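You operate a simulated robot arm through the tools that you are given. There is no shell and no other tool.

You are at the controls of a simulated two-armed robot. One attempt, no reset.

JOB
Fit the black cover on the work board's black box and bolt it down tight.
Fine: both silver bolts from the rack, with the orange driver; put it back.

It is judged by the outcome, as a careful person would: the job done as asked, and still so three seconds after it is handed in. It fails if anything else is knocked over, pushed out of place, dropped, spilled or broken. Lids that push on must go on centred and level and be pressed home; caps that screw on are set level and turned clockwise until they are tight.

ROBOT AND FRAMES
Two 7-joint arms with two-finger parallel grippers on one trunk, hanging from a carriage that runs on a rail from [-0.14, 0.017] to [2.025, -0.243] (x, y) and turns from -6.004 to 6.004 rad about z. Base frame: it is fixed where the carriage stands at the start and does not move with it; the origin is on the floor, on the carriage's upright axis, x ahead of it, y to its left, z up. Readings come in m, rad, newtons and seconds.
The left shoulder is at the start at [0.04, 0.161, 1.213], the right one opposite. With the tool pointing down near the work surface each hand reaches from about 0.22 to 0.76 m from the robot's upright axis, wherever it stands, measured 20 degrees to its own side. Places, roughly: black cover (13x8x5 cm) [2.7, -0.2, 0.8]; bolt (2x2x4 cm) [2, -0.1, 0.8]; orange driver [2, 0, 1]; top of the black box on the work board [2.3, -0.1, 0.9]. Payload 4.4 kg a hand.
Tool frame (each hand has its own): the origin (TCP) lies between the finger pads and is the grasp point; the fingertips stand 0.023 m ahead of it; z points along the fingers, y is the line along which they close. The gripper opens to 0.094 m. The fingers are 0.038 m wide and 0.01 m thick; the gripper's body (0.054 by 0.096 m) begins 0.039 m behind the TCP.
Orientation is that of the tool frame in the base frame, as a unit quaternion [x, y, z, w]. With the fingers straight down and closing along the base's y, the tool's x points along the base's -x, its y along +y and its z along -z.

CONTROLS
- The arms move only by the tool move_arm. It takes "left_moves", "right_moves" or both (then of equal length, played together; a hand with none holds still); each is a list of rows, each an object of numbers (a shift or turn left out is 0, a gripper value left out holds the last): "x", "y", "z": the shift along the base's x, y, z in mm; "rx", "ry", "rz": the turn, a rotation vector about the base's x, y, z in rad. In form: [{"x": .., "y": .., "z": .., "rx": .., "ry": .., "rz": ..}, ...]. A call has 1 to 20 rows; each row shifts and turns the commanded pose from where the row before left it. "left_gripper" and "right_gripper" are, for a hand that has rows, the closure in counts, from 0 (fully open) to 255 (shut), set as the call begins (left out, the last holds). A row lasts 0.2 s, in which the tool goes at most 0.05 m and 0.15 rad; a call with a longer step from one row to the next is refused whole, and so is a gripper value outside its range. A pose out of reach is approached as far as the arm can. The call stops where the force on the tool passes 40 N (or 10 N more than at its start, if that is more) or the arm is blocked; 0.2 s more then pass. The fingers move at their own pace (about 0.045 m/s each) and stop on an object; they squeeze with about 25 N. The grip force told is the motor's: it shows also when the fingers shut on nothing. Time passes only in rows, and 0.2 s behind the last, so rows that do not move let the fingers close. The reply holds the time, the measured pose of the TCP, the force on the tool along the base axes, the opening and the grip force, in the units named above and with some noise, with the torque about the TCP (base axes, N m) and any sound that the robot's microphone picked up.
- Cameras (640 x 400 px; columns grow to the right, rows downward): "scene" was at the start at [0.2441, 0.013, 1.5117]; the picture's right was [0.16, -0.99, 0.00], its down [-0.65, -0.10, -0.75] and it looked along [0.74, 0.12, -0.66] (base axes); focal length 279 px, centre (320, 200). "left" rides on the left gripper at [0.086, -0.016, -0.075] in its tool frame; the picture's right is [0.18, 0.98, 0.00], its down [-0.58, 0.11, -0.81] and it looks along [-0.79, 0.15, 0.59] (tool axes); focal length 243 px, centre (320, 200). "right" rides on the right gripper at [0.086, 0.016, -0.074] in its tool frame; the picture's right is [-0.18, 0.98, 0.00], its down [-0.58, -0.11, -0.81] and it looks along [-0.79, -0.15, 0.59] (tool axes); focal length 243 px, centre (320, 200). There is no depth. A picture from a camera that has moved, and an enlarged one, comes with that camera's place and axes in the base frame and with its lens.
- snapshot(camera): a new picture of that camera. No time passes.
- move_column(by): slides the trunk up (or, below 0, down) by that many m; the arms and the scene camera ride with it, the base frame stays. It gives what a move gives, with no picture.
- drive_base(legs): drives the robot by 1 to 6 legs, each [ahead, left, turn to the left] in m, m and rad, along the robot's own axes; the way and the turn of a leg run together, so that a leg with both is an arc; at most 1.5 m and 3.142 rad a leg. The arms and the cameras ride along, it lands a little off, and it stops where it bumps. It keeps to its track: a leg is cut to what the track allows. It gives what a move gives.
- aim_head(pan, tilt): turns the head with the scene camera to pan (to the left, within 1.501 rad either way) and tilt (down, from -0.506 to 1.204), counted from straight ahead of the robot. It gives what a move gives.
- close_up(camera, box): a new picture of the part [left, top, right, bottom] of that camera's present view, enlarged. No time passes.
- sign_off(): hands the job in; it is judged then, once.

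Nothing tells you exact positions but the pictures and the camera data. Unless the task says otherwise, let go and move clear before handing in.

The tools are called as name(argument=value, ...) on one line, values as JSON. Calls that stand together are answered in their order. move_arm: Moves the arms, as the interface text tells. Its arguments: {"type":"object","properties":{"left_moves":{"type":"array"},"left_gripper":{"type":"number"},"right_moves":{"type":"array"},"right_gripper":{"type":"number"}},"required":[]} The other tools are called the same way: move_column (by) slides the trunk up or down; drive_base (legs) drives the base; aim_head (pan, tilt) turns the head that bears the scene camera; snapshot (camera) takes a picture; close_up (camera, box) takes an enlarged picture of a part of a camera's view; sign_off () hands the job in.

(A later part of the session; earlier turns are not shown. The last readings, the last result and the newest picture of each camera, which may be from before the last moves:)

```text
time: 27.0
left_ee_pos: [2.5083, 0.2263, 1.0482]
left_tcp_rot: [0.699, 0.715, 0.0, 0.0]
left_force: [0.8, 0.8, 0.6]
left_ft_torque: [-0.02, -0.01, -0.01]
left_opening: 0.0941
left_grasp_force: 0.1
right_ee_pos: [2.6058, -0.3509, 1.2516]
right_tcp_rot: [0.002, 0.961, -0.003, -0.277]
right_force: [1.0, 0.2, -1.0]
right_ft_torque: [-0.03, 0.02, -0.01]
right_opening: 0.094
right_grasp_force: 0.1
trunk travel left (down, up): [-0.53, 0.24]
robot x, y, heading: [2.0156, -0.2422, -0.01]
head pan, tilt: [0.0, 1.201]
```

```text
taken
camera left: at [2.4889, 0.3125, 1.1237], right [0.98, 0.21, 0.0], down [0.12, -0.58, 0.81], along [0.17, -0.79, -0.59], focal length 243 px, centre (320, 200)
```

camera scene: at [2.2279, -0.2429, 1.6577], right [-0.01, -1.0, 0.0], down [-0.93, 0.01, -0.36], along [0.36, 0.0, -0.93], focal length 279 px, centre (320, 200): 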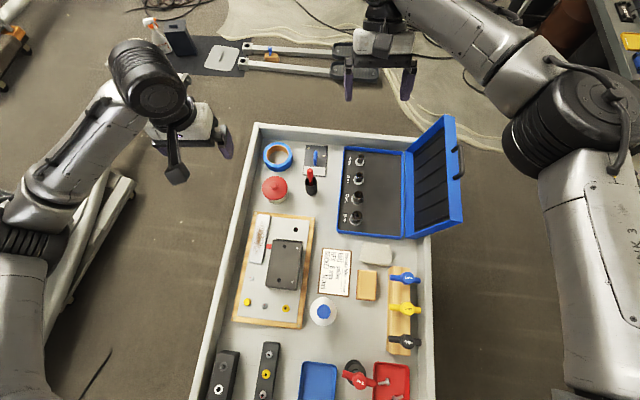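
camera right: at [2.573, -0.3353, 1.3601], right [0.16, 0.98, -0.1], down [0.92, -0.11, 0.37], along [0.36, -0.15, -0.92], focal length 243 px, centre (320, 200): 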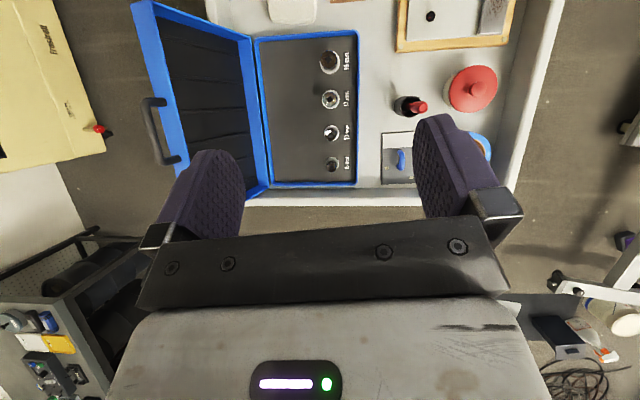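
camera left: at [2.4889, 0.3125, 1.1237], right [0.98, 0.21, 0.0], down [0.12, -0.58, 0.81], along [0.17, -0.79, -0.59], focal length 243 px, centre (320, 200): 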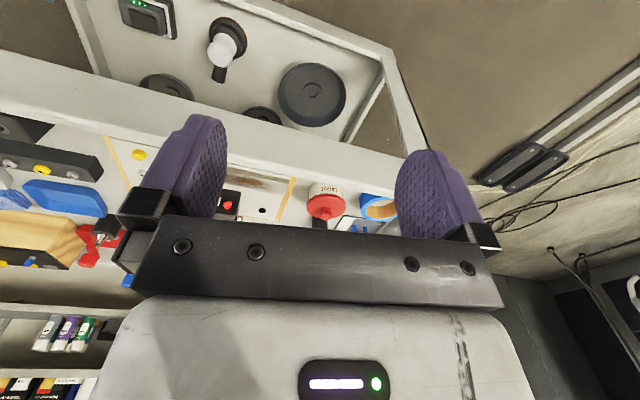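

close_up(camera="left", box=[210, 160, 310, 225])

close_up(camera="left", box=[300, 170, 400, 235])

```text
6.15 times, centred on (260, 192) of left
camera zoom: at [2.4889, 0.3125, 1.1237], right [0.98, 0.21, 0.0], down [0.12, -0.58, 0.81], along [0.17, -0.79, -0.59], focal length 1493 px, centre (689, 246)
```

zoom: 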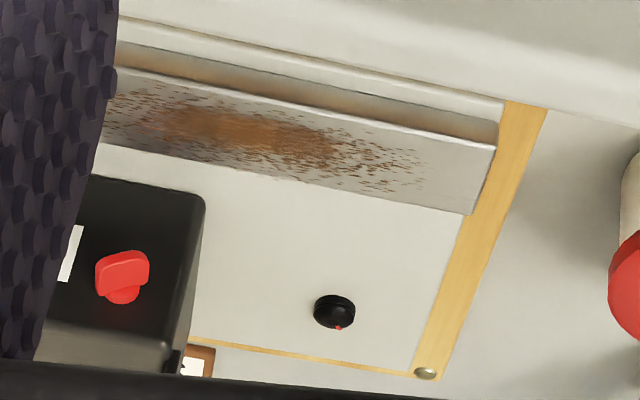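

```text
6.15 times, centred on (350, 202) of left
camera zoom: at [2.4889, 0.3125, 1.1237], right [0.98, 0.21, 0.0], down [0.12, -0.58, 0.81], along [0.17, -0.79, -0.59], focal length 1493 px, centre (135, 185)
```

zoom: 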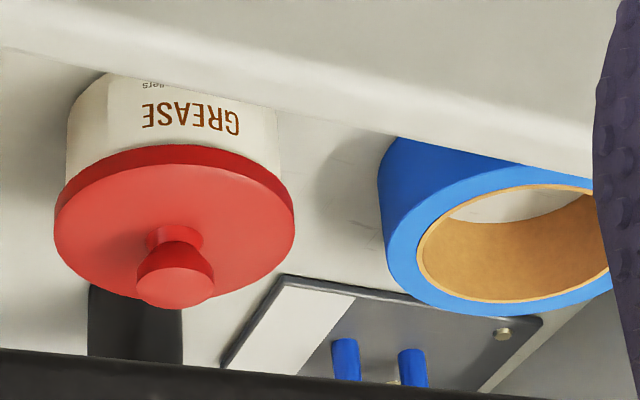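

Triangulating: cover centre ≈ [2.718, -0.230], top ≈ 0.783, yaw ≈ -0.08; box bosses at ≈ [2.391,-0.142] and [2.301,-0.131], z ≈ 0.872. I'll level the right hand, turn it half round (so its camera side stays clear of the red screwdriver), and see how well it turns.

move_arm(right_moves=[{"ry": -0.14}, {"ry": -0.14}, {"ry": -0.14}, {"ry": -0.14}, {"rz": 0.14}, {"rz": 0.14}, {"rz": 0.14}, {"rz": 0.14}, {"rz": 0.14}, {"rz": 0.14}, {"rz": 0.14}, {"rz": 0.14}, {"rz": 0.14}, {"rz": 0.14}, {"rz": 0.14}, {"rz": 0.14}])

move_arm(right_moves=[{"rz": 0.14}, {"rz": 0.14}, {"rz": 0.14}, {"rz": 0.14}, {"rz": 0.14}, {"rz": 0.14}, {"rz": 0.14}, {"rz": 0.14}, {"rz": 0.14}, {"rz": 0.12}, {}])

snapshot(camera="scene")

```text
time: 30.4
left_ee_pos: [2.508, 0.2263, 1.0488]
left_tcp_rot: [0.699, 0.715, 0.0, 0.0]
left_force: [-0.7, -0.1, -0.3]
left_ft_torque: [-0.01, 0.02, 0.05]
left_opening: 0.0942
left_grasp_force: 0.0
right_ee_pos: [2.6069, -0.3521, 1.2497]
right_tcp_rot: [0.743, -0.669, 0.001, 0.0]
right_force: [0.1, -1.0, -0.4]
right_ft_torque: [-0.01, -0.03, 0.0]
right_opening: 0.0941
right_grasp_force: 0.1
trunk travel left (down, up): [-0.53, 0.24]
robot x, y, heading: [2.0147, -0.2457, -0.007]
head pan, tilt: [0.0, 1.201]
```

```text
time: 32.8
left_ee_pos: [2.5073, 0.2269, 1.0492]
left_tcp_rot: [0.699, 0.715, 0.0, 0.0]
left_force: [0.5, 1.3, -0.2]
left_ft_torque: [0.02, -0.03, 0.02]
left_opening: 0.0936
left_grasp_force: 0.1
right_ee_pos: [2.6082, -0.3513, 1.2507]
right_tcp_rot: [0.999, -0.044, 0.0, -0.001]
right_force: [-0.3, 0.0, 1.1]
right_ft_torque: [-0.02, -0.02, 0.02]
right_opening: 0.0942
right_grasp_force: 0.2
trunk travel left (down, up): [-0.53, 0.24]
robot x, y, heading: [2.0087, -0.2405, -0.002]
head pan, tilt: [0.0, 1.201]
```

```text
taken
camera scene: at [2.2279, -0.2429, 1.6578], right [-0.01, -1.0, 0.0], down [-0.93, 0.01, -0.36], along [0.36, 0.0, -0.93], focal length 279 px, centre (320, 200)
```

scene: 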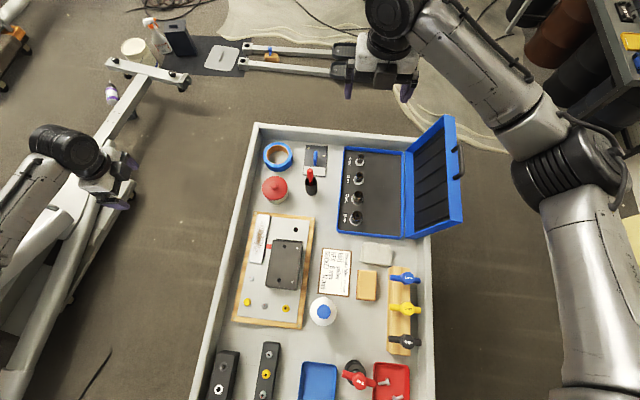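

The hand turned freely to the cover's heading. Now I move over the cover's handle and lower the trunk to working height.

move_arm(right_moves=[{"x": 26, "y": 30}, {"x": 26, "y": 30}, {"x": 26, "y": 30}, {"x": 27, "y": 31}, {}])

move_column(by=-0.16)

snapshot(camera="scene")

snapshot(camera="right")

```text
time: 34.0
left_ee_pos: [2.5079, 0.2262, 1.0485]
left_tcp_rot: [0.699, 0.715, 0.0, 0.0]
left_force: [-0.2, -0.9, 0.3]
left_ft_torque: [0.01, 0.04, 0.0]
left_opening: 0.0943
left_grasp_force: 0.1
right_ee_pos: [2.7062, -0.2317, 1.2504]
right_tcp_rot: [0.999, -0.043, 0.001, -0.001]
right_force: [0.9, 0.0, -0.2]
right_ft_torque: [0.01, -0.01, -0.02]
right_opening: 0.094
right_grasp_force: 0.0
right hand out of reach, approached as far as the arm can: row 4
trunk travel left (down, up): [-0.53, 0.24]
robot x, y, heading: [2.0118, -0.2402, -0.008]
head pan, tilt: [0.0, 1.201]
```

```text
time: 35.8
left_ee_pos: [2.5079, 0.2261, 0.8884]
left_tcp_rot: [0.699, 0.715, 0.001, 0.001]
left_force: [0.9, -0.3, -0.3]
left_ft_torque: [-0.02, -0.01, -0.01]
left_opening: 0.0937
left_grasp_force: 0.1
right_ee_pos: [2.7078, -0.2323, 1.0893]
right_tcp_rot: [0.999, -0.045, 0.0, 0.0]
right_force: [-0.6, -0.5, 0.1]
right_ft_torque: [0.0, -0.01, -0.02]
right_opening: 0.0942
right_grasp_force: 0.2
trunk travel left (down, up): [-0.37, 0.4]
robot x, y, heading: [2.0106, -0.2417, -0.006]
head pan, tilt: [0.0, 1.201]
```

```text
taken
camera scene: at [2.228, -0.2429, 1.4978], right [-0.01, -1.0, 0.0], down [-0.93, 0.01, -0.36], along [0.36, 0.0, -0.93], focal length 279 px, centre (320, 200)
```

scene: 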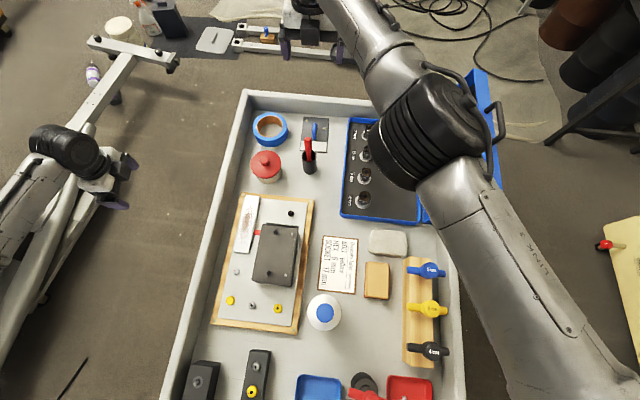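

```text
taken
camera right: at [2.7913, -0.2569, 1.1645], right [-0.27, -0.96, 0.0], down [-0.57, 0.16, 0.81], along [-0.78, 0.22, -0.59], focal length 243 px, centre (320, 200)
```

right: 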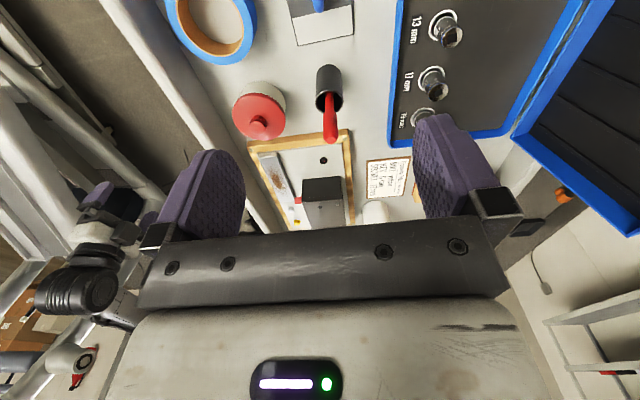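

The right elbow hangs over the toolbox lid, so the left hand (free side of the cart) is better for the cover. I raise the trunk, tuck the right arm back, and turn the robot a bit to the right.

move_column(by=0.2)

move_arm(right_moves=[{"x": -35, "y": -25}, {"x": -35, "y": -25}, {"x": -35, "y": -25}, {"x": -35, "y": -25}, {"x": -35, "y": -25}, {"x": -35, "y": -25}, {"x": -35, "y": -25}, {"x": -35, "y": -25}, {"x": -35, "y": -25}, {"rz": -0.14}, {"rz": -0.14}, {"rz": -0.14}, {"rz": -0.14}, {"rz": -0.14}, {"rz": -0.14}, {"rz": -0.14}, {"rz": -0.14}, {"rz": -0.14}, {"rz": -0.14}])

snapshot(camera="scene")

```text
time: 38.0
left_ee_pos: [2.5076, 0.2258, 1.088]
left_tcp_rot: [0.699, 0.715, 0.0, 0.0]
left_force: [0.2, -0.7, 0.3]
left_ft_torque: [0.02, 0.02, 0.0]
left_opening: 0.0941
left_grasp_force: 0.0
right_ee_pos: [2.7065, -0.2323, 1.2905]
right_tcp_rot: [0.999, -0.044, 0.0, 0.0]
right_force: [0.2, -0.2, -0.5]
right_ft_torque: [-0.01, 0.02, -0.02]
right_opening: 0.0941
right_grasp_force: 0.1
trunk travel left (down, up): [-0.57, 0.2]
robot x, y, heading: [2.013, -0.2439, -0.005]
head pan, tilt: [0.0, 1.201]
```

```text
time: 42.0
left_ee_pos: [2.5081, 0.2266, 1.0892]
left_tcp_rot: [0.699, 0.716, 0.001, 0.0]
left_force: [-0.8, 0.0, 0.6]
left_ft_torque: [0.05, 0.01, 0.01]
left_opening: 0.094
left_grasp_force: 0.0
right_ee_pos: [2.3916, -0.4574, 1.2896]
right_tcp_rot: [0.735, -0.678, 0.0, 0.0]
right_force: [0.1, 0.0, -0.2]
right_ft_torque: [0.0, -0.01, 0.01]
right_opening: 0.094
right_grasp_force: 0.1
trunk travel left (down, up): [-0.57, 0.2]
robot x, y, heading: [2.0115, -0.2427, -0.007]
head pan, tilt: [0.0, 1.201]
```

```text
taken
camera scene: at [2.2279, -0.2429, 1.6978], right [-0.01, -1.0, 0.0], down [-0.93, 0.01, -0.36], along [0.36, 0.0, -0.93], focal length 279 px, centre (320, 200)
```

scene: 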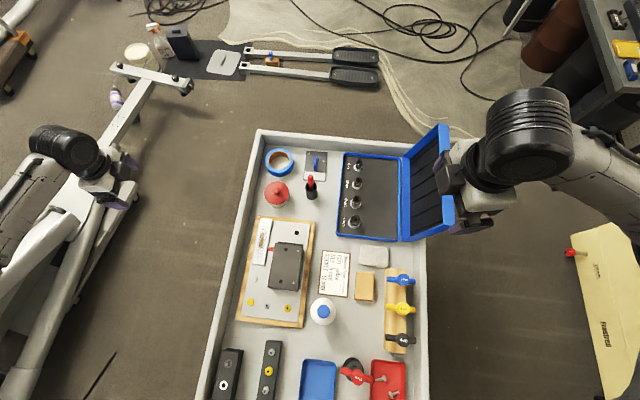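

drive_base(legs=[[0.01, 0, -0.3]])

move_arm(left_moves=[{"z": 15, "rz": -0.1375}, {"z": 15, "rz": -0.1375}, {"z": 15, "rz": -0.1375}, {"z": 15, "rz": -0.1375}, {"rz": -0.1375}, {"rz": -0.1375}, {"rz": -0.1375}, {"rz": -0.1375}, {"rz": -0.1375}, {"rz": -0.1375}, {}])

snapshot(camera="scene")

```text
time: 43.3
left_ee_pos: [2.6331, 0.0581, 1.0893]
left_tcp_rot: [0.797, 0.604, 0.0, 0.0]
left_force: [0.6, -0.1, 0.0]
left_ft_torque: [0.0, -0.07, 0.0]
left_opening: 0.094
left_grasp_force: 0.0
right_ee_pos: [2.3213, -0.5606, 1.2897]
right_tcp_rot: [-0.626, 0.78, 0.0, 0.0]
right_force: [0.0, -0.3, -0.9]
right_ft_torque: [-0.02, 0.02, 0.0]
right_opening: 0.0939
right_grasp_force: 0.0
trunk travel left (down, up): [-0.57, 0.2]
robot x, y, heading: [2.0212, -0.2433, -0.304]
head pan, tilt: [0.0, 1.201]
```

```text
time: 45.7
left_ee_pos: [2.6338, 0.0587, 1.1502]
left_tcp_rot: [0.999, -0.04, 0.0, 0.0]
left_force: [-0.6, 0.2, 0.7]
left_ft_torque: [0.0, 0.02, 0.01]
left_opening: 0.094
left_grasp_force: 0.1
right_ee_pos: [2.3209, -0.5609, 1.2897]
right_tcp_rot: [-0.627, 0.779, -0.001, 0.0]
right_force: [0.4, 0.2, -0.1]
right_ft_torque: [0.0, -0.02, -0.01]
right_opening: 0.0942
right_grasp_force: 0.0
trunk travel left (down, up): [-0.57, 0.2]
robot x, y, heading: [2.0179, -0.2423, -0.301]
head pan, tilt: [0.0, 1.201]
```

```text
taken
camera scene: at [2.228, -0.3075, 1.6978], right [-0.3, -0.95, 0.0], down [-0.89, 0.28, -0.36], along [0.35, -0.11, -0.93], focal length 279 px, centre (320, 200)
```

scene: 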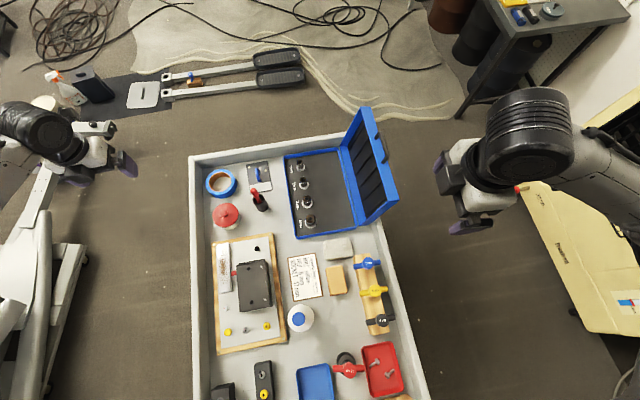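

close_up(camera="scene", box=[240, 155, 290, 205])

close_up(camera="left", box=[120, 0, 440, 200])

```text
8.00 times, centred on (265, 180) of scene
camera zoom: at [2.228, -0.3075, 1.6978], right [-0.3, -0.95, 0.0], down [-0.89, 0.28, -0.36], along [0.35, -0.11, -0.93], focal length 2235 px, centre (760, 360)
```

zoom: 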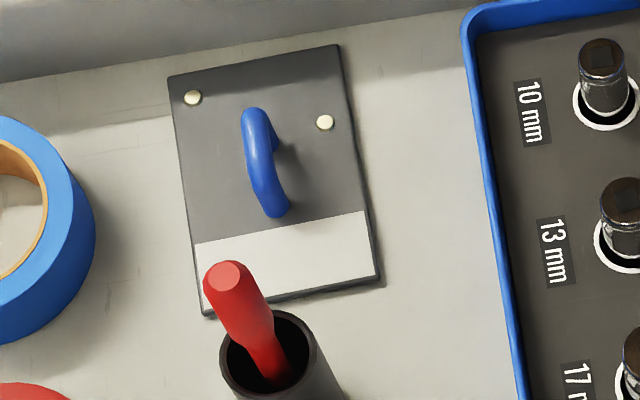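

```text
2.00 times, centred on (280, 100) of left
camera zoom: at [2.72, 0.0678, 1.224], right [0.1, -0.99, 0.0], down [-0.59, -0.06, 0.81], along [-0.8, -0.08, -0.59], focal length 485 px, centre (400, 400)
```

zoom: 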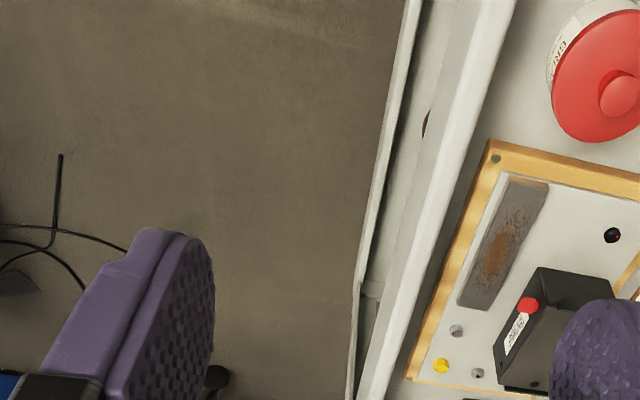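

move_arm(left_moves=[{"x": 11.3, "y": -41.3}, {"x": 11.3, "y": -41.3}, {"x": 11.3, "y": -41.3}, {"x": 11.3, "y": -41.3}, {"x": 11.3, "y": -41.3}, {"x": 11.3, "y": -41.3}, {"x": 11.3, "y": -41.3}, {}])

move_column(by=-0.2)

snapshot(camera="left")

snapshot(camera="scene")

```text
time: 47.5
left_ee_pos: [2.7139, -0.2304, 1.1501]
left_tcp_rot: [0.999, -0.039, 0.0, 0.0]
left_force: [-0.3, 0.1, 0.0]
left_ft_torque: [0.01, 0.0, 0.03]
left_opening: 0.094
left_grasp_force: 0.0
right_ee_pos: [2.3198, -0.5615, 1.2884]
right_tcp_rot: [-0.626, 0.779, 0.001, -0.001]
right_force: [-0.4, 0.1, 0.9]
right_ft_torque: [-0.01, -0.01, -0.02]
right_opening: 0.0942
right_grasp_force: 0.1
trunk travel left (down, up): [-0.57, 0.2]
robot x, y, heading: [2.0214, -0.2423, -0.306]
head pan, tilt: [0.0, 1.201]
```

```text
time: 49.7
left_ee_pos: [2.7136, -0.2296, 0.9519]
left_tcp_rot: [0.999, -0.04, 0.0, 0.0]
left_force: [-0.1, 0.1, 0.2]
left_ft_torque: [0.03, -0.01, -0.01]
left_opening: 0.0939
left_grasp_force: 0.0
right_ee_pos: [2.3213, -0.5607, 1.091]
right_tcp_rot: [-0.626, 0.78, -0.001, 0.001]
right_force: [0.1, -0.4, -0.5]
right_ft_torque: [0.0, 0.0, 0.02]
right_opening: 0.0939
right_grasp_force: 0.1
trunk travel left (down, up): [-0.37, 0.4]
robot x, y, heading: [2.0168, -0.2438, -0.308]
head pan, tilt: [0.0, 1.201]
```

```text
taken
camera left: at [2.8012, -0.2204, 1.0261], right [0.11, -0.99, 0.0], down [-0.59, -0.06, 0.81], along [-0.8, -0.09, -0.59], focal length 243 px, centre (320, 200)
```

left: 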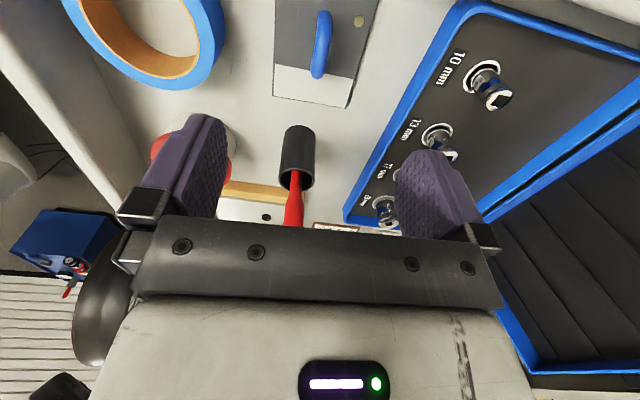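

```text
taken
camera scene: at [2.228, -0.3075, 1.4978], right [-0.3, -0.95, 0.0], down [-0.89, 0.28, -0.36], along [0.35, -0.11, -0.93], focal length 279 px, centre (320, 200)
```

scene: 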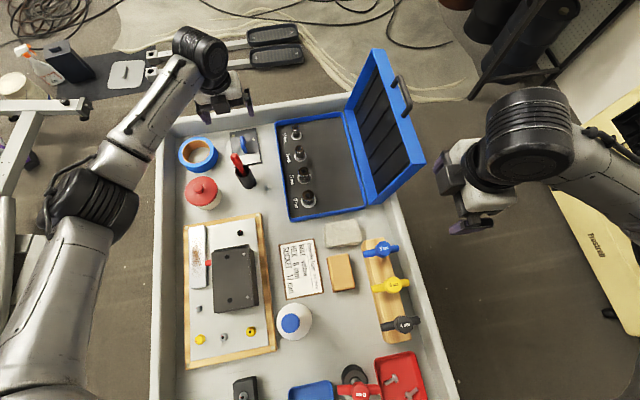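

The left hand lines up with the handle in its own camera. Descending to straddle the handle, then closing.

move_arm(left_moves=[{"z": -40}, {"z": -40}, {"z": -30}, {}])

snapshot(camera="left")

close_up(camera="scene", box=[190, 100, 280, 180])

```text
time: 50.7
left_ee_pos: [2.7174, -0.2291, 0.841]
left_tcp_rot: [0.999, -0.041, 0.0, 0.0]
left_force: [1.1, 0.0, 0.5]
left_ft_torque: [0.0, -0.03, 0.03]
left_opening: 0.0941
left_grasp_force: 0.0
right_ee_pos: [2.3205, -0.5606, 1.0897]
right_tcp_rot: [-0.626, 0.779, -0.001, 0.0]
right_force: [-0.4, 0.3, -0.7]
right_ft_torque: [0.0, 0.02, -0.01]
right_opening: 0.0939
right_grasp_force: 0.1
trunk travel left (down, up): [-0.37, 0.4]
robot x, y, heading: [2.0229, -0.241, -0.306]
head pan, tilt: [0.0, 1.201]
```

```text
taken
camera left: at [2.803, -0.22, 0.9161], right [0.11, -0.99, 0.0], down [-0.59, -0.06, 0.81], along [-0.8, -0.09, -0.59], focal length 243 px, centre (320, 200)
```

left: 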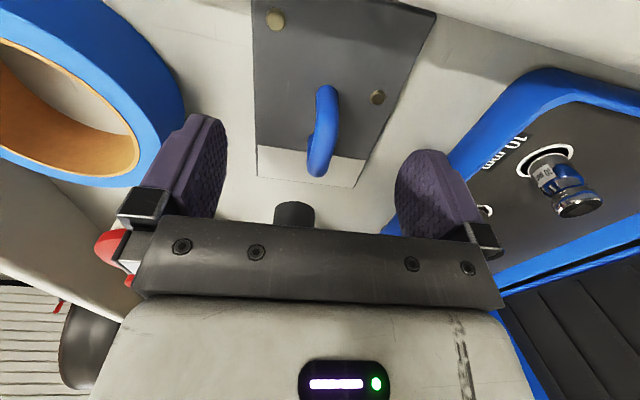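

```text
5.00 times, centred on (235, 140) of scene
camera zoom: at [2.2281, -0.3075, 1.4978], right [-0.3, -0.95, 0.0], down [-0.89, 0.28, -0.36], along [0.35, -0.11, -0.93], focal length 1397 px, centre (745, 500)
```

zoom: 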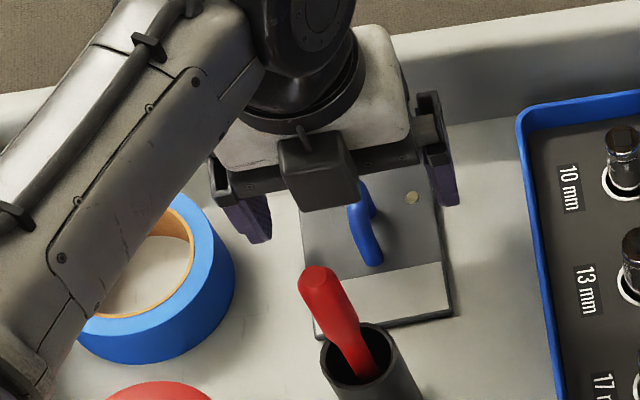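

move_arm(left_moves=[{"y": -1, "z": -14}, {"y": -1, "z": -12}, {}])

close_up(camera="left", box=[160, 0, 480, 240])

close_up(camera="scene", box=[220, 120, 270, 180])

```text
time: 51.5
left_ee_pos: [2.7152, -0.2318, 0.8155]
left_tcp_rot: [0.999, -0.04, 0.0, 0.0]
left_force: [0.3, -0.1, -0.4]
left_ft_torque: [0.0, 0.02, -0.04]
left_opening: 0.0939
left_grasp_force: 0.0
right_ee_pos: [2.3202, -0.5606, 1.0894]
right_tcp_rot: [-0.626, 0.78, 0.001, 0.001]
right_force: [0.6, -1.0, 0.2]
right_ft_torque: [0.01, 0.0, 0.04]
right_opening: 0.0943
right_grasp_force: 0.2
trunk travel left (down, up): [-0.37, 0.4]
robot x, y, heading: [2.0189, -0.242, -0.305]
head pan, tilt: [0.0, 1.201]
```

```text
1.67 times, centred on (320, 120) of left
camera zoom: at [2.8024, -0.222, 0.89], right [0.11, -0.99, 0.0], down [-0.59, -0.06, 0.81], along [-0.8, -0.09, -0.59], focal length 404 px, centre (320, 333)
```

zoom: 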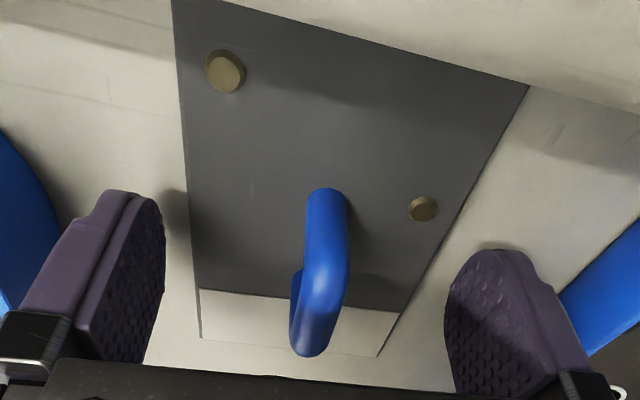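

```text
6.67 times, centred on (245, 150) of scene
camera zoom: at [2.228, -0.3074, 1.4978], right [-0.3, -0.95, 0.0], down [-0.89, 0.28, -0.36], along [0.35, -0.11, -0.93], focal length 1862 px, centre (820, 533)
```

zoom: 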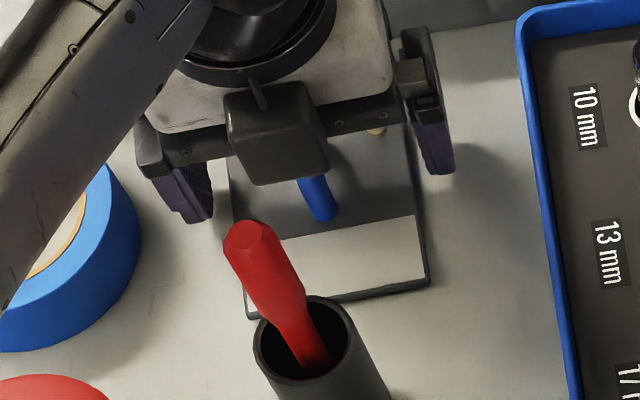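

The handle bar sits between the pads at TCP height. Closing the left gripper.

move_arm(left_moves=[{}, {}, {}, {}, {}, {}, {}], left_gripper=255)

move_arm(left_moves=[{"z": 15}, {"z": 30}, {"z": 40}, {"z": 40}, {"z": 40}, {}])

snapshot(camera="scene")

snapshot(camera="left")

```text
time: 53.1
left_ee_pos: [2.7161, -0.2308, 0.8159]
left_tcp_rot: [0.999, -0.04, 0.0, 0.0]
left_force: [-0.8, -0.6, 0.4]
left_ft_torque: [-0.01, 0.04, 0.02]
left_opening: 0.0118
left_grasp_force: 24.9
right_ee_pos: [2.3218, -0.5611, 1.0893]
right_tcp_rot: [-0.626, 0.78, -0.001, 0.0]
right_force: [0.0, 0.0, -0.1]
right_ft_torque: [-0.01, 0.03, 0.02]
right_opening: 0.094
right_grasp_force: 0.0
trunk travel left (down, up): [-0.37, 0.4]
robot x, y, heading: [2.0185, -0.2436, -0.302]
head pan, tilt: [0.0, 1.201]
```

```text
time: 54.5
left_ee_pos: [2.713, -0.2306, 0.9804]
left_tcp_rot: [0.999, -0.039, 0.0, 0.0]
left_force: [-0.3, -1.3, -1.4]
left_ft_torque: [0.0, 0.0, 0.0]
left_opening: 0.0116
left_grasp_force: 24.9
right_ee_pos: [2.3208, -0.5598, 1.0902]
right_tcp_rot: [-0.626, 0.779, 0.0, 0.0]
right_force: [-0.9, 0.1, -0.6]
right_ft_torque: [0.06, 0.0, -0.02]
right_opening: 0.0942
right_grasp_force: 0.0
trunk travel left (down, up): [-0.37, 0.4]
robot x, y, heading: [2.0217, -0.2421, -0.305]
head pan, tilt: [0.0, 1.201]
```

```text
taken
camera scene: at [2.2276, -0.3075, 1.4977], right [-0.3, -0.95, 0.0], down [-0.89, 0.28, -0.36], along [0.35, -0.11, -0.93], focal length 279 px, centre (320, 200)
```

scene: 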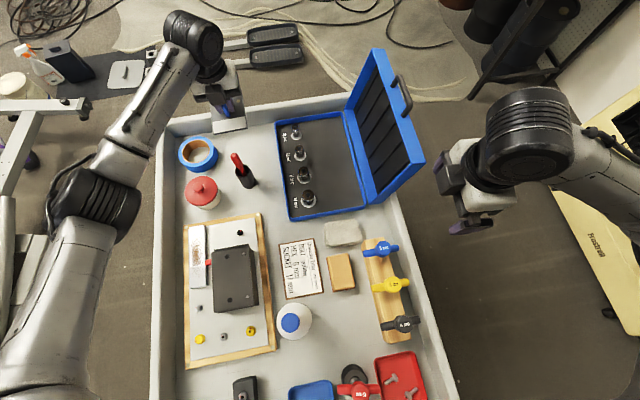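

```text
taken
camera left: at [2.7991, -0.2208, 1.0565], right [0.11, -0.99, 0.0], down [-0.59, -0.06, 0.81], along [-0.8, -0.09, -0.59], focal length 243 px, centre (320, 200)
```

left: 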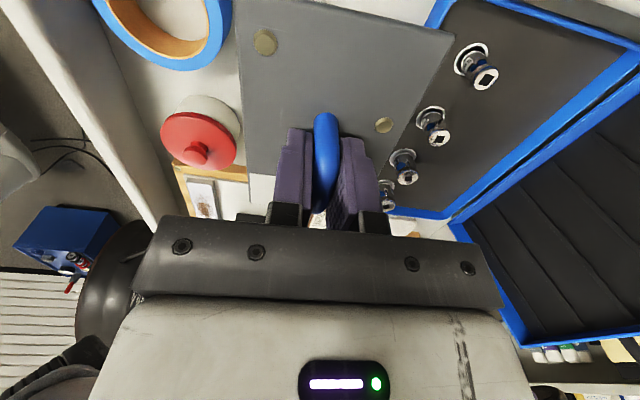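

The cover is held firmly. I'll inspect its underside: tilt it with the left hand and look at it with the right wrist camera, high above the cart.

move_arm(left_moves=[{"z": 42}, {"z": 42}, {"z": 42}, {"z": 42, "x": -10, "y": 20}, {"x": -30, "y": 35, "rx": -0.14}, {"x": -30, "y": 35, "rx": -0.14}, {"x": -30, "y": 35, "rx": -0.14}, {"x": -25, "y": 35, "rx": -0.14}, {"y": 35, "rx": -0.14}, {"y": 35, "rx": -0.14}, {"rx": -0.14}, {}], right_moves=[{}, {}, {}, {}, {"rx": 0.126, "ry": -0.054}, {"rx": 0.126, "ry": -0.054}, {"rx": 0.126, "ry": -0.054}, {"rx": 0.126, "ry": -0.054}, {}, {}, {}, {}])

snapshot(camera="right")

snapshot(camera="scene")

```text
time: 57.1
left_ee_pos: [2.5897, -0.0018, 1.1479]
left_tcp_rot: [0.882, -0.035, 0.019, 0.47]
left_force: [0.0, -0.3, -1.0]
left_ft_torque: [0.02, -0.03, 0.0]
left_opening: 0.0117
left_grasp_force: 25.2
right_ee_pos: [2.3199, -0.5616, 1.0909]
right_tcp_rot: [-0.603, 0.75, 0.127, 0.24]
right_force: [0.5, 0.0, -0.7]
right_ft_torque: [0.03, 0.02, 0.03]
right_opening: 0.0944
right_grasp_force: 0.2
trunk travel left (down, up): [-0.37, 0.4]
robot x, y, heading: [2.0188, -0.2426, -0.303]
head pan, tilt: [0.0, 1.201]
```

```text
taken
camera right: at [2.276, -0.6664, 1.1078], right [-0.92, 0.39, 0.0], down [0.03, 0.08, 1.0], along [0.39, 0.92, -0.08], focal length 243 px, centre (320, 200)
```

right: 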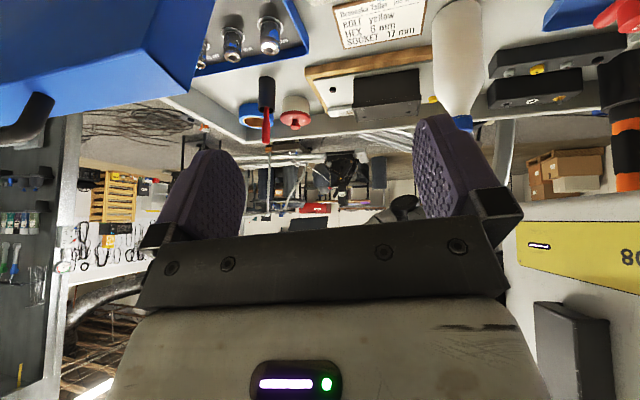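

```text
taken
camera scene: at [2.228, -0.3072, 1.4977], right [-0.3, -0.95, 0.0], down [-0.89, 0.28, -0.36], along [0.35, -0.11, -0.93], focal length 279 px, centre (320, 200)
```

scene: 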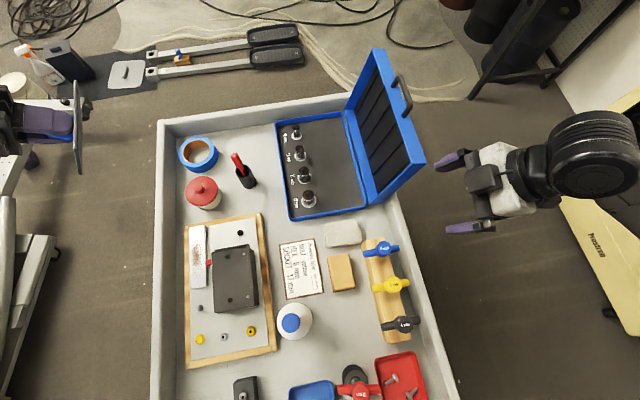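

move_arm(right_moves=[{"z": 45}, {"z": 45}, {"z": 45}, {"z": 45}, {}])

snapshot(camera="right")

```text
time: 58.3
left_ee_pos: [2.5895, -0.0026, 1.1471]
left_tcp_rot: [0.882, -0.036, 0.018, 0.47]
left_force: [-1.0, -0.4, -0.8]
left_ft_torque: [0.04, -0.04, 0.02]
left_opening: 0.0118
left_grasp_force: 25.2
right_ee_pos: [2.3214, -0.5599, 1.271]
right_tcp_rot: [-0.603, 0.75, 0.128, 0.239]
right_force: [-0.6, 0.0, 1.2]
right_ft_torque: [-0.03, -0.03, 0.0]
right_opening: 0.0938
right_grasp_force: 0.1
trunk travel left (down, up): [-0.37, 0.4]
robot x, y, heading: [2.0177, -0.2437, -0.303]
head pan, tilt: [0.0, 1.201]
```

```text
taken
camera right: at [2.2763, -0.6655, 1.2892], right [-0.92, 0.39, 0.0], down [0.03, 0.08, 1.0], along [0.39, 0.92, -0.08], focal length 243 px, centre (320, 200)
```

right: 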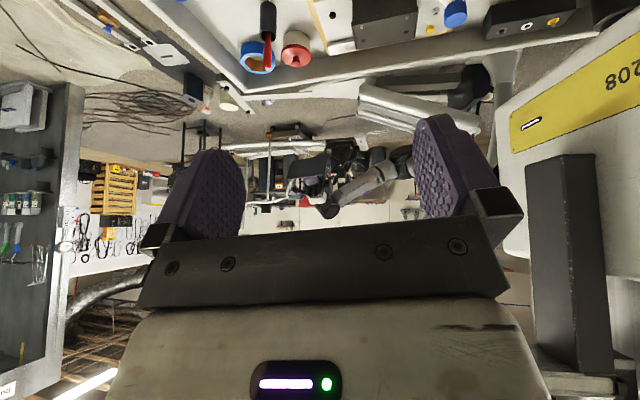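

close_up(camera="right", box=[250, 130, 400, 225])

```text
4.21 times, centred on (325, 178) of right
camera zoom: at [2.2763, -0.6655, 1.2892], right [-0.92, 0.39, 0.0], down [0.03, 0.08, 1.0], along [0.39, 0.92, -0.08], focal length 1022 px, centre (299, 295)
```

zoom: 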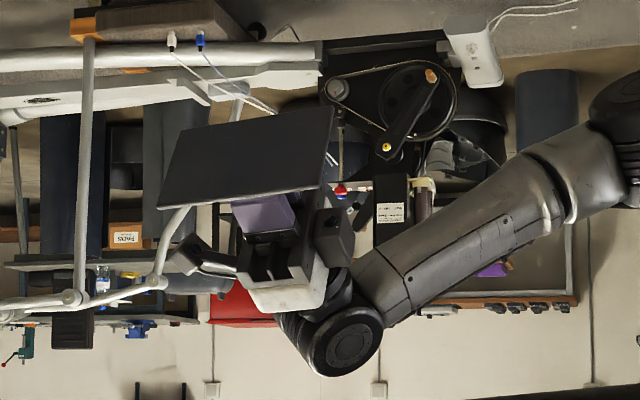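

close_up(camera="right", box=[285, 150, 335, 185])

```text
11.43 times, centred on (310, 168) of right
camera zoom: at [2.2763, -0.6655, 1.2892], right [-0.92, 0.39, 0.0], down [0.03, 0.08, 1.0], along [0.39, 0.92, -0.08], focal length 2773 px, centre (434, 571)
```

zoom: 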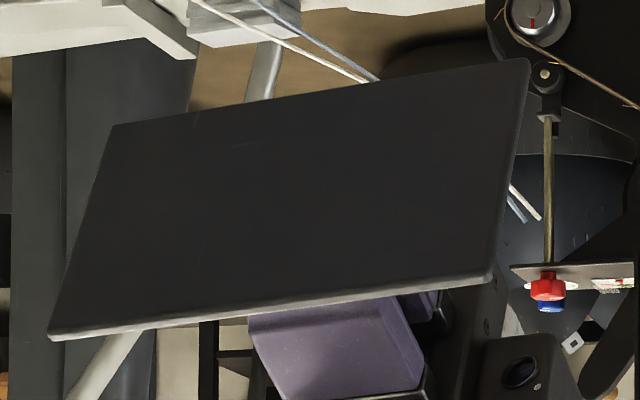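

The underside is a plain flat plate without holes. I need a low-angle look at the box top to understand how it fits.

close_up(camera="right", box=[340, 0, 440, 60])

move_arm(right_moves=[{"z": -45}, {"z": -45}, {"z": -45}, {"z": -45}, {"z": -45}, {"z": -30}, {}])

snapshot(camera="right")

close_up(camera="right", box=[320, 60, 440, 150])

```text
6.40 times, centred on (390, 30) of right
camera zoom: at [2.2763, -0.6655, 1.2892], right [-0.92, 0.39, 0.0], down [0.03, 0.08, 1.0], along [0.39, 0.92, -0.08], focal length 1553 px, centre (-128, 1288)
```

zoom: 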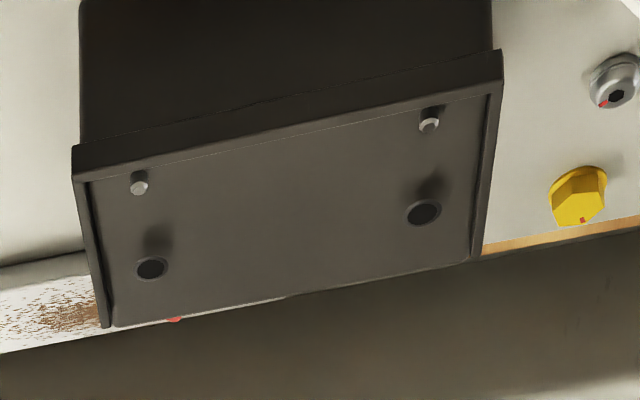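

```text
time: 59.9
left_ee_pos: [2.5905, -0.0041, 1.1473]
left_tcp_rot: [0.881, -0.035, 0.019, 0.471]
left_force: [0.2, -0.4, -0.8]
left_ft_torque: [-0.02, -0.01, -0.01]
left_opening: 0.0116
left_grasp_force: 24.9
right_ee_pos: [2.3222, -0.5625, 1.014]
right_tcp_rot: [-0.603, 0.75, 0.127, 0.24]
right_force: [-0.4, -1.2, 0.5]
right_ft_torque: [-0.03, 0.0, -0.02]
right_opening: 0.0941
right_grasp_force: 0.0
trunk travel left (down, up): [-0.37, 0.4]
robot x, y, heading: [2.0216, -0.2404, -0.305]
head pan, tilt: [0.0, 1.201]
```

```text
taken
camera right: at [2.277, -0.6677, 1.0322], right [-0.92, 0.39, 0.0], down [0.03, 0.08, 1.0], along [0.39, 0.92, -0.08], focal length 243 px, centre (320, 200)
```

right: 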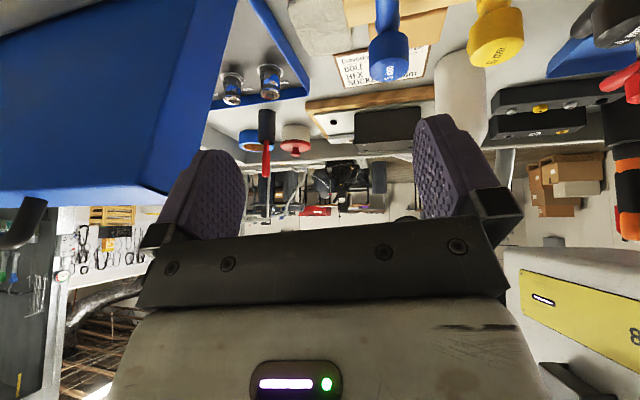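

```text
4.44 times, centred on (380, 105) of right
camera zoom: at [2.277, -0.6677, 1.0322], right [-0.92, 0.39, 0.0], down [0.03, 0.08, 1.0], along [0.39, 0.92, -0.08], focal length 1078 px, centre (53, 622)
```

zoom: 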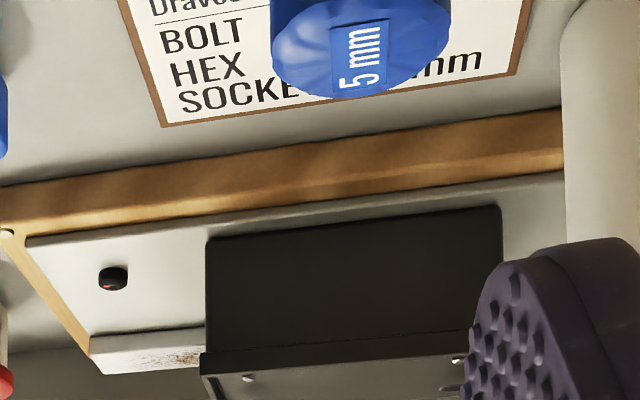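

snapshot(camera="left")

close_up(camera="left", box=[220, 0, 460, 150])

```text
taken
camera left: at [2.6762, 0.0639, 1.1818], right [0.11, -0.55, 0.83], down [-0.59, 0.63, 0.5], along [-0.8, -0.54, -0.26], focal length 243 px, centre (320, 200)
```

left: 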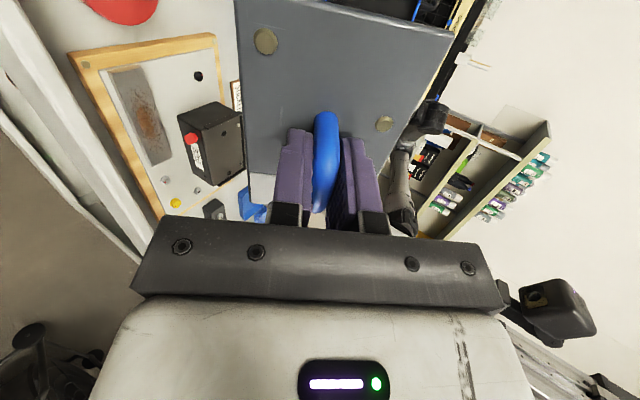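

```text
2.67 times, centred on (340, 75) of left
camera zoom: at [2.6762, 0.0639, 1.1818], right [0.11, -0.55, 0.83], down [-0.59, 0.63, 0.5], along [-0.8, -0.54, -0.26], focal length 647 px, centre (267, 533)
```

zoom: 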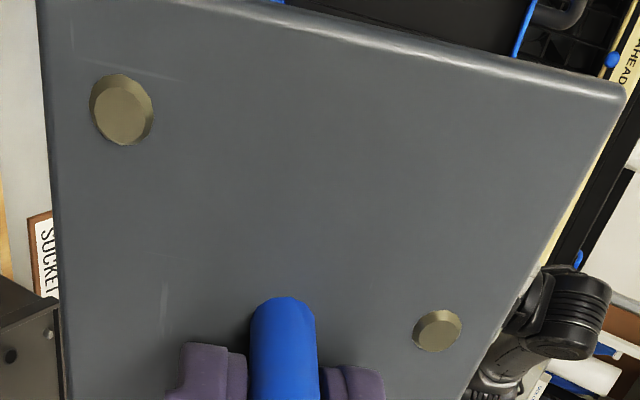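

close_up(camera="left", box=[250, 22, 282, 62])

close_up(camera="left", box=[368, 104, 400, 140])

close_up(camera="left", box=[170, 90, 260, 190])

```text
10.00 times, centred on (266, 42) of left
camera zoom: at [2.6762, 0.0639, 1.1818], right [0.11, -0.55, 0.83], down [-0.59, 0.63, 0.5], along [-0.8, -0.54, -0.26], focal length 2426 px, centre (860, 1780)
```

zoom: 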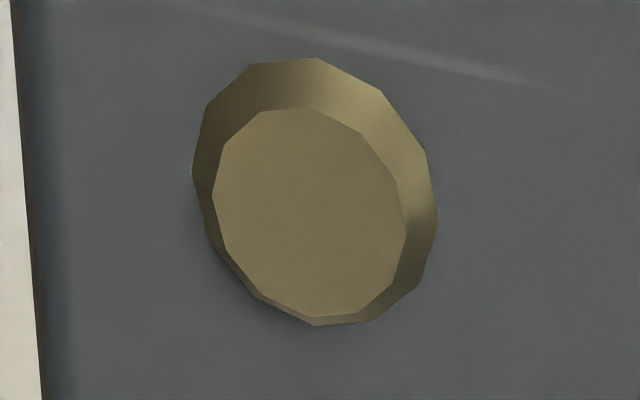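

```text
11.11 times, centred on (384, 122) of left
camera zoom: at [2.6762, 0.0639, 1.1818], right [0.11, -0.55, 0.83], down [-0.59, 0.63, 0.5], along [-0.8, -0.54, -0.26], focal length 2696 px, centre (-391, 1067)
```

zoom: 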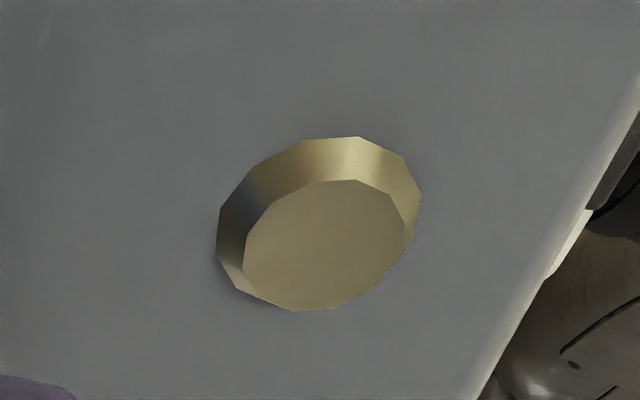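

```text
4.00 times, centred on (215, 140) of left
camera zoom: at [2.6762, 0.0639, 1.1818], right [0.11, -0.55, 0.83], down [-0.59, 0.63, 0.5], along [-0.8, -0.54, -0.26], focal length 970 px, centre (740, 440)
```

zoom: 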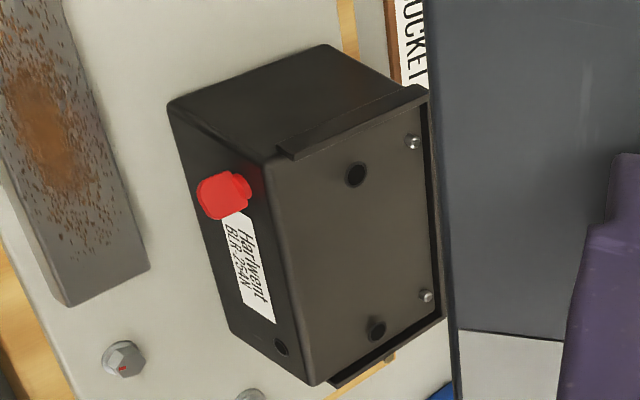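

close_up(camera="left", box=[186, 110, 230, 140])

close_up(camera="left", box=[205, 120, 250, 150])

close_up(camera="left", box=[205, 150, 250, 190])

```text
13.33 times, centred on (208, 125) of left
camera zoom: at [2.6762, 0.0639, 1.1818], right [0.11, -0.55, 0.83], down [-0.59, 0.63, 0.5], along [-0.8, -0.54, -0.26], focal length 3235 px, centre (1813, 1200)
```

zoom: 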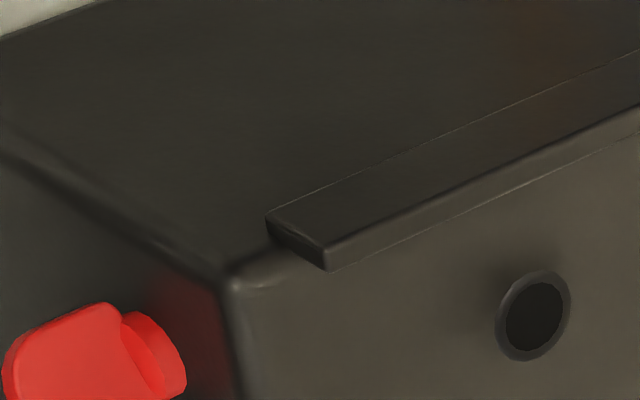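

```text
13.33 times, centred on (228, 135) of left
camera zoom: at [2.6762, 0.0639, 1.1818], right [0.11, -0.55, 0.83], down [-0.59, 0.63, 0.5], along [-0.8, -0.54, -0.26], focal length 3235 px, centre (1553, 1067)
```

zoom: 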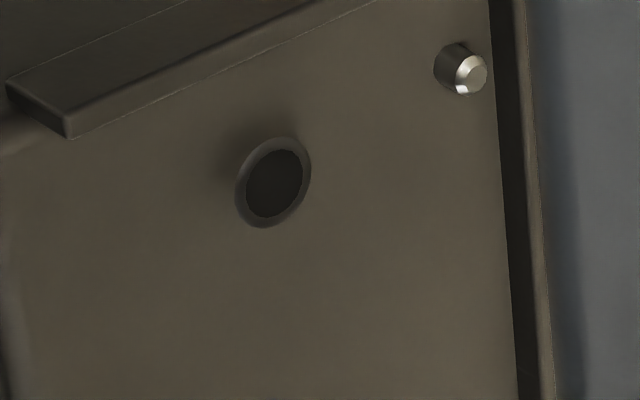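

```text
10.00 times, centred on (228, 170) of left
camera zoom: at [2.6762, 0.0639, 1.1818], right [0.11, -0.55, 0.83], down [-0.59, 0.63, 0.5], along [-0.8, -0.54, -0.26], focal length 2426 px, centre (1245, 500)
```

zoom: 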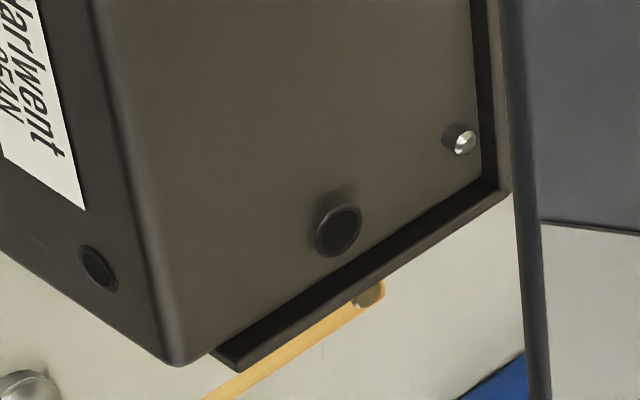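

The box has two ringed threaded holes and two pins on top, lips on three sides. I'll tilt the cover further to light its underside and check for holes there once more.

move_arm(left_moves=[{"rx": -0.14}, {"rx": -0.14}, {"rx": -0.14}, {"rx": -0.14}, {}, {}], right_moves=[{"z": 45}, {"z": 45}, {"z": 45}, {"z": 45}, {"z": 45}, {"z": 45}])

snapshot(camera="right")

close_up(camera="right", box=[280, 140, 340, 190])

```text
time: 61.3
left_ee_pos: [2.5895, -0.0016, 1.1473]
left_tcp_rot: [0.717, -0.028, 0.028, 0.696]
left_force: [0.7, 1.1, -1.4]
left_ft_torque: [0.0, 0.0, 0.0]
left_opening: 0.0117
left_grasp_force: 25.1
right_ee_pos: [2.3194, -0.5614, 1.2841]
right_tcp_rot: [-0.603, 0.75, 0.126, 0.239]
right_force: [-0.5, 0.3, 0.4]
right_ft_torque: [0.01, -0.01, 0.01]
right_opening: 0.094
right_grasp_force: 0.0
trunk travel left (down, up): [-0.37, 0.4]
robot x, y, heading: [2.0191, -0.2419, -0.303]
head pan, tilt: [0.0, 1.201]
```

```text
taken
camera right: at [2.2753, -0.6661, 1.3026], right [-0.92, 0.39, 0.0], down [0.03, 0.08, 1.0], along [0.39, 0.92, -0.09], focal length 243 px, centre (320, 200)
```

right: 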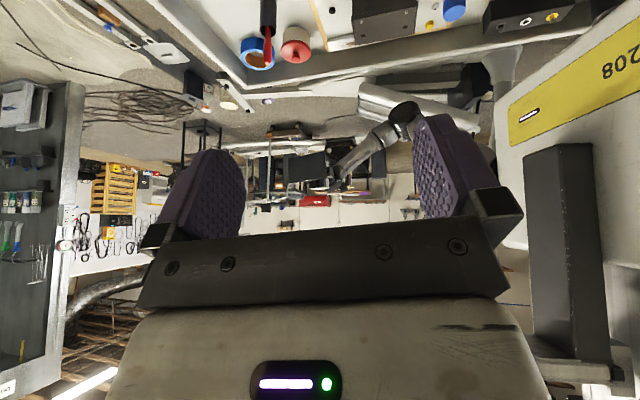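

```text
8.00 times, centred on (310, 165) of right
camera zoom: at [2.2753, -0.6661, 1.3026], right [-0.92, 0.39, 0.0], down [0.03, 0.08, 1.0], along [0.39, 0.92, -0.09], focal length 1941 px, centre (400, 480)
```

zoom: 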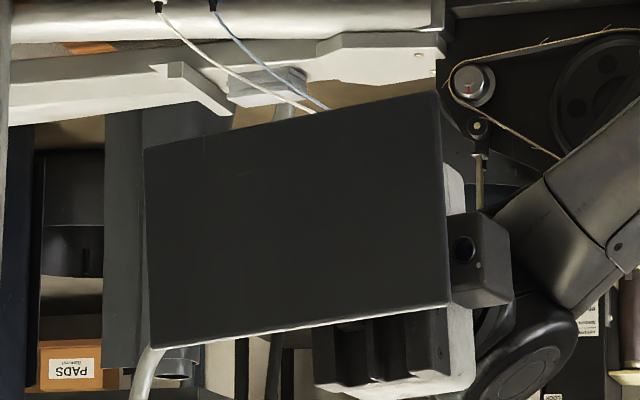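

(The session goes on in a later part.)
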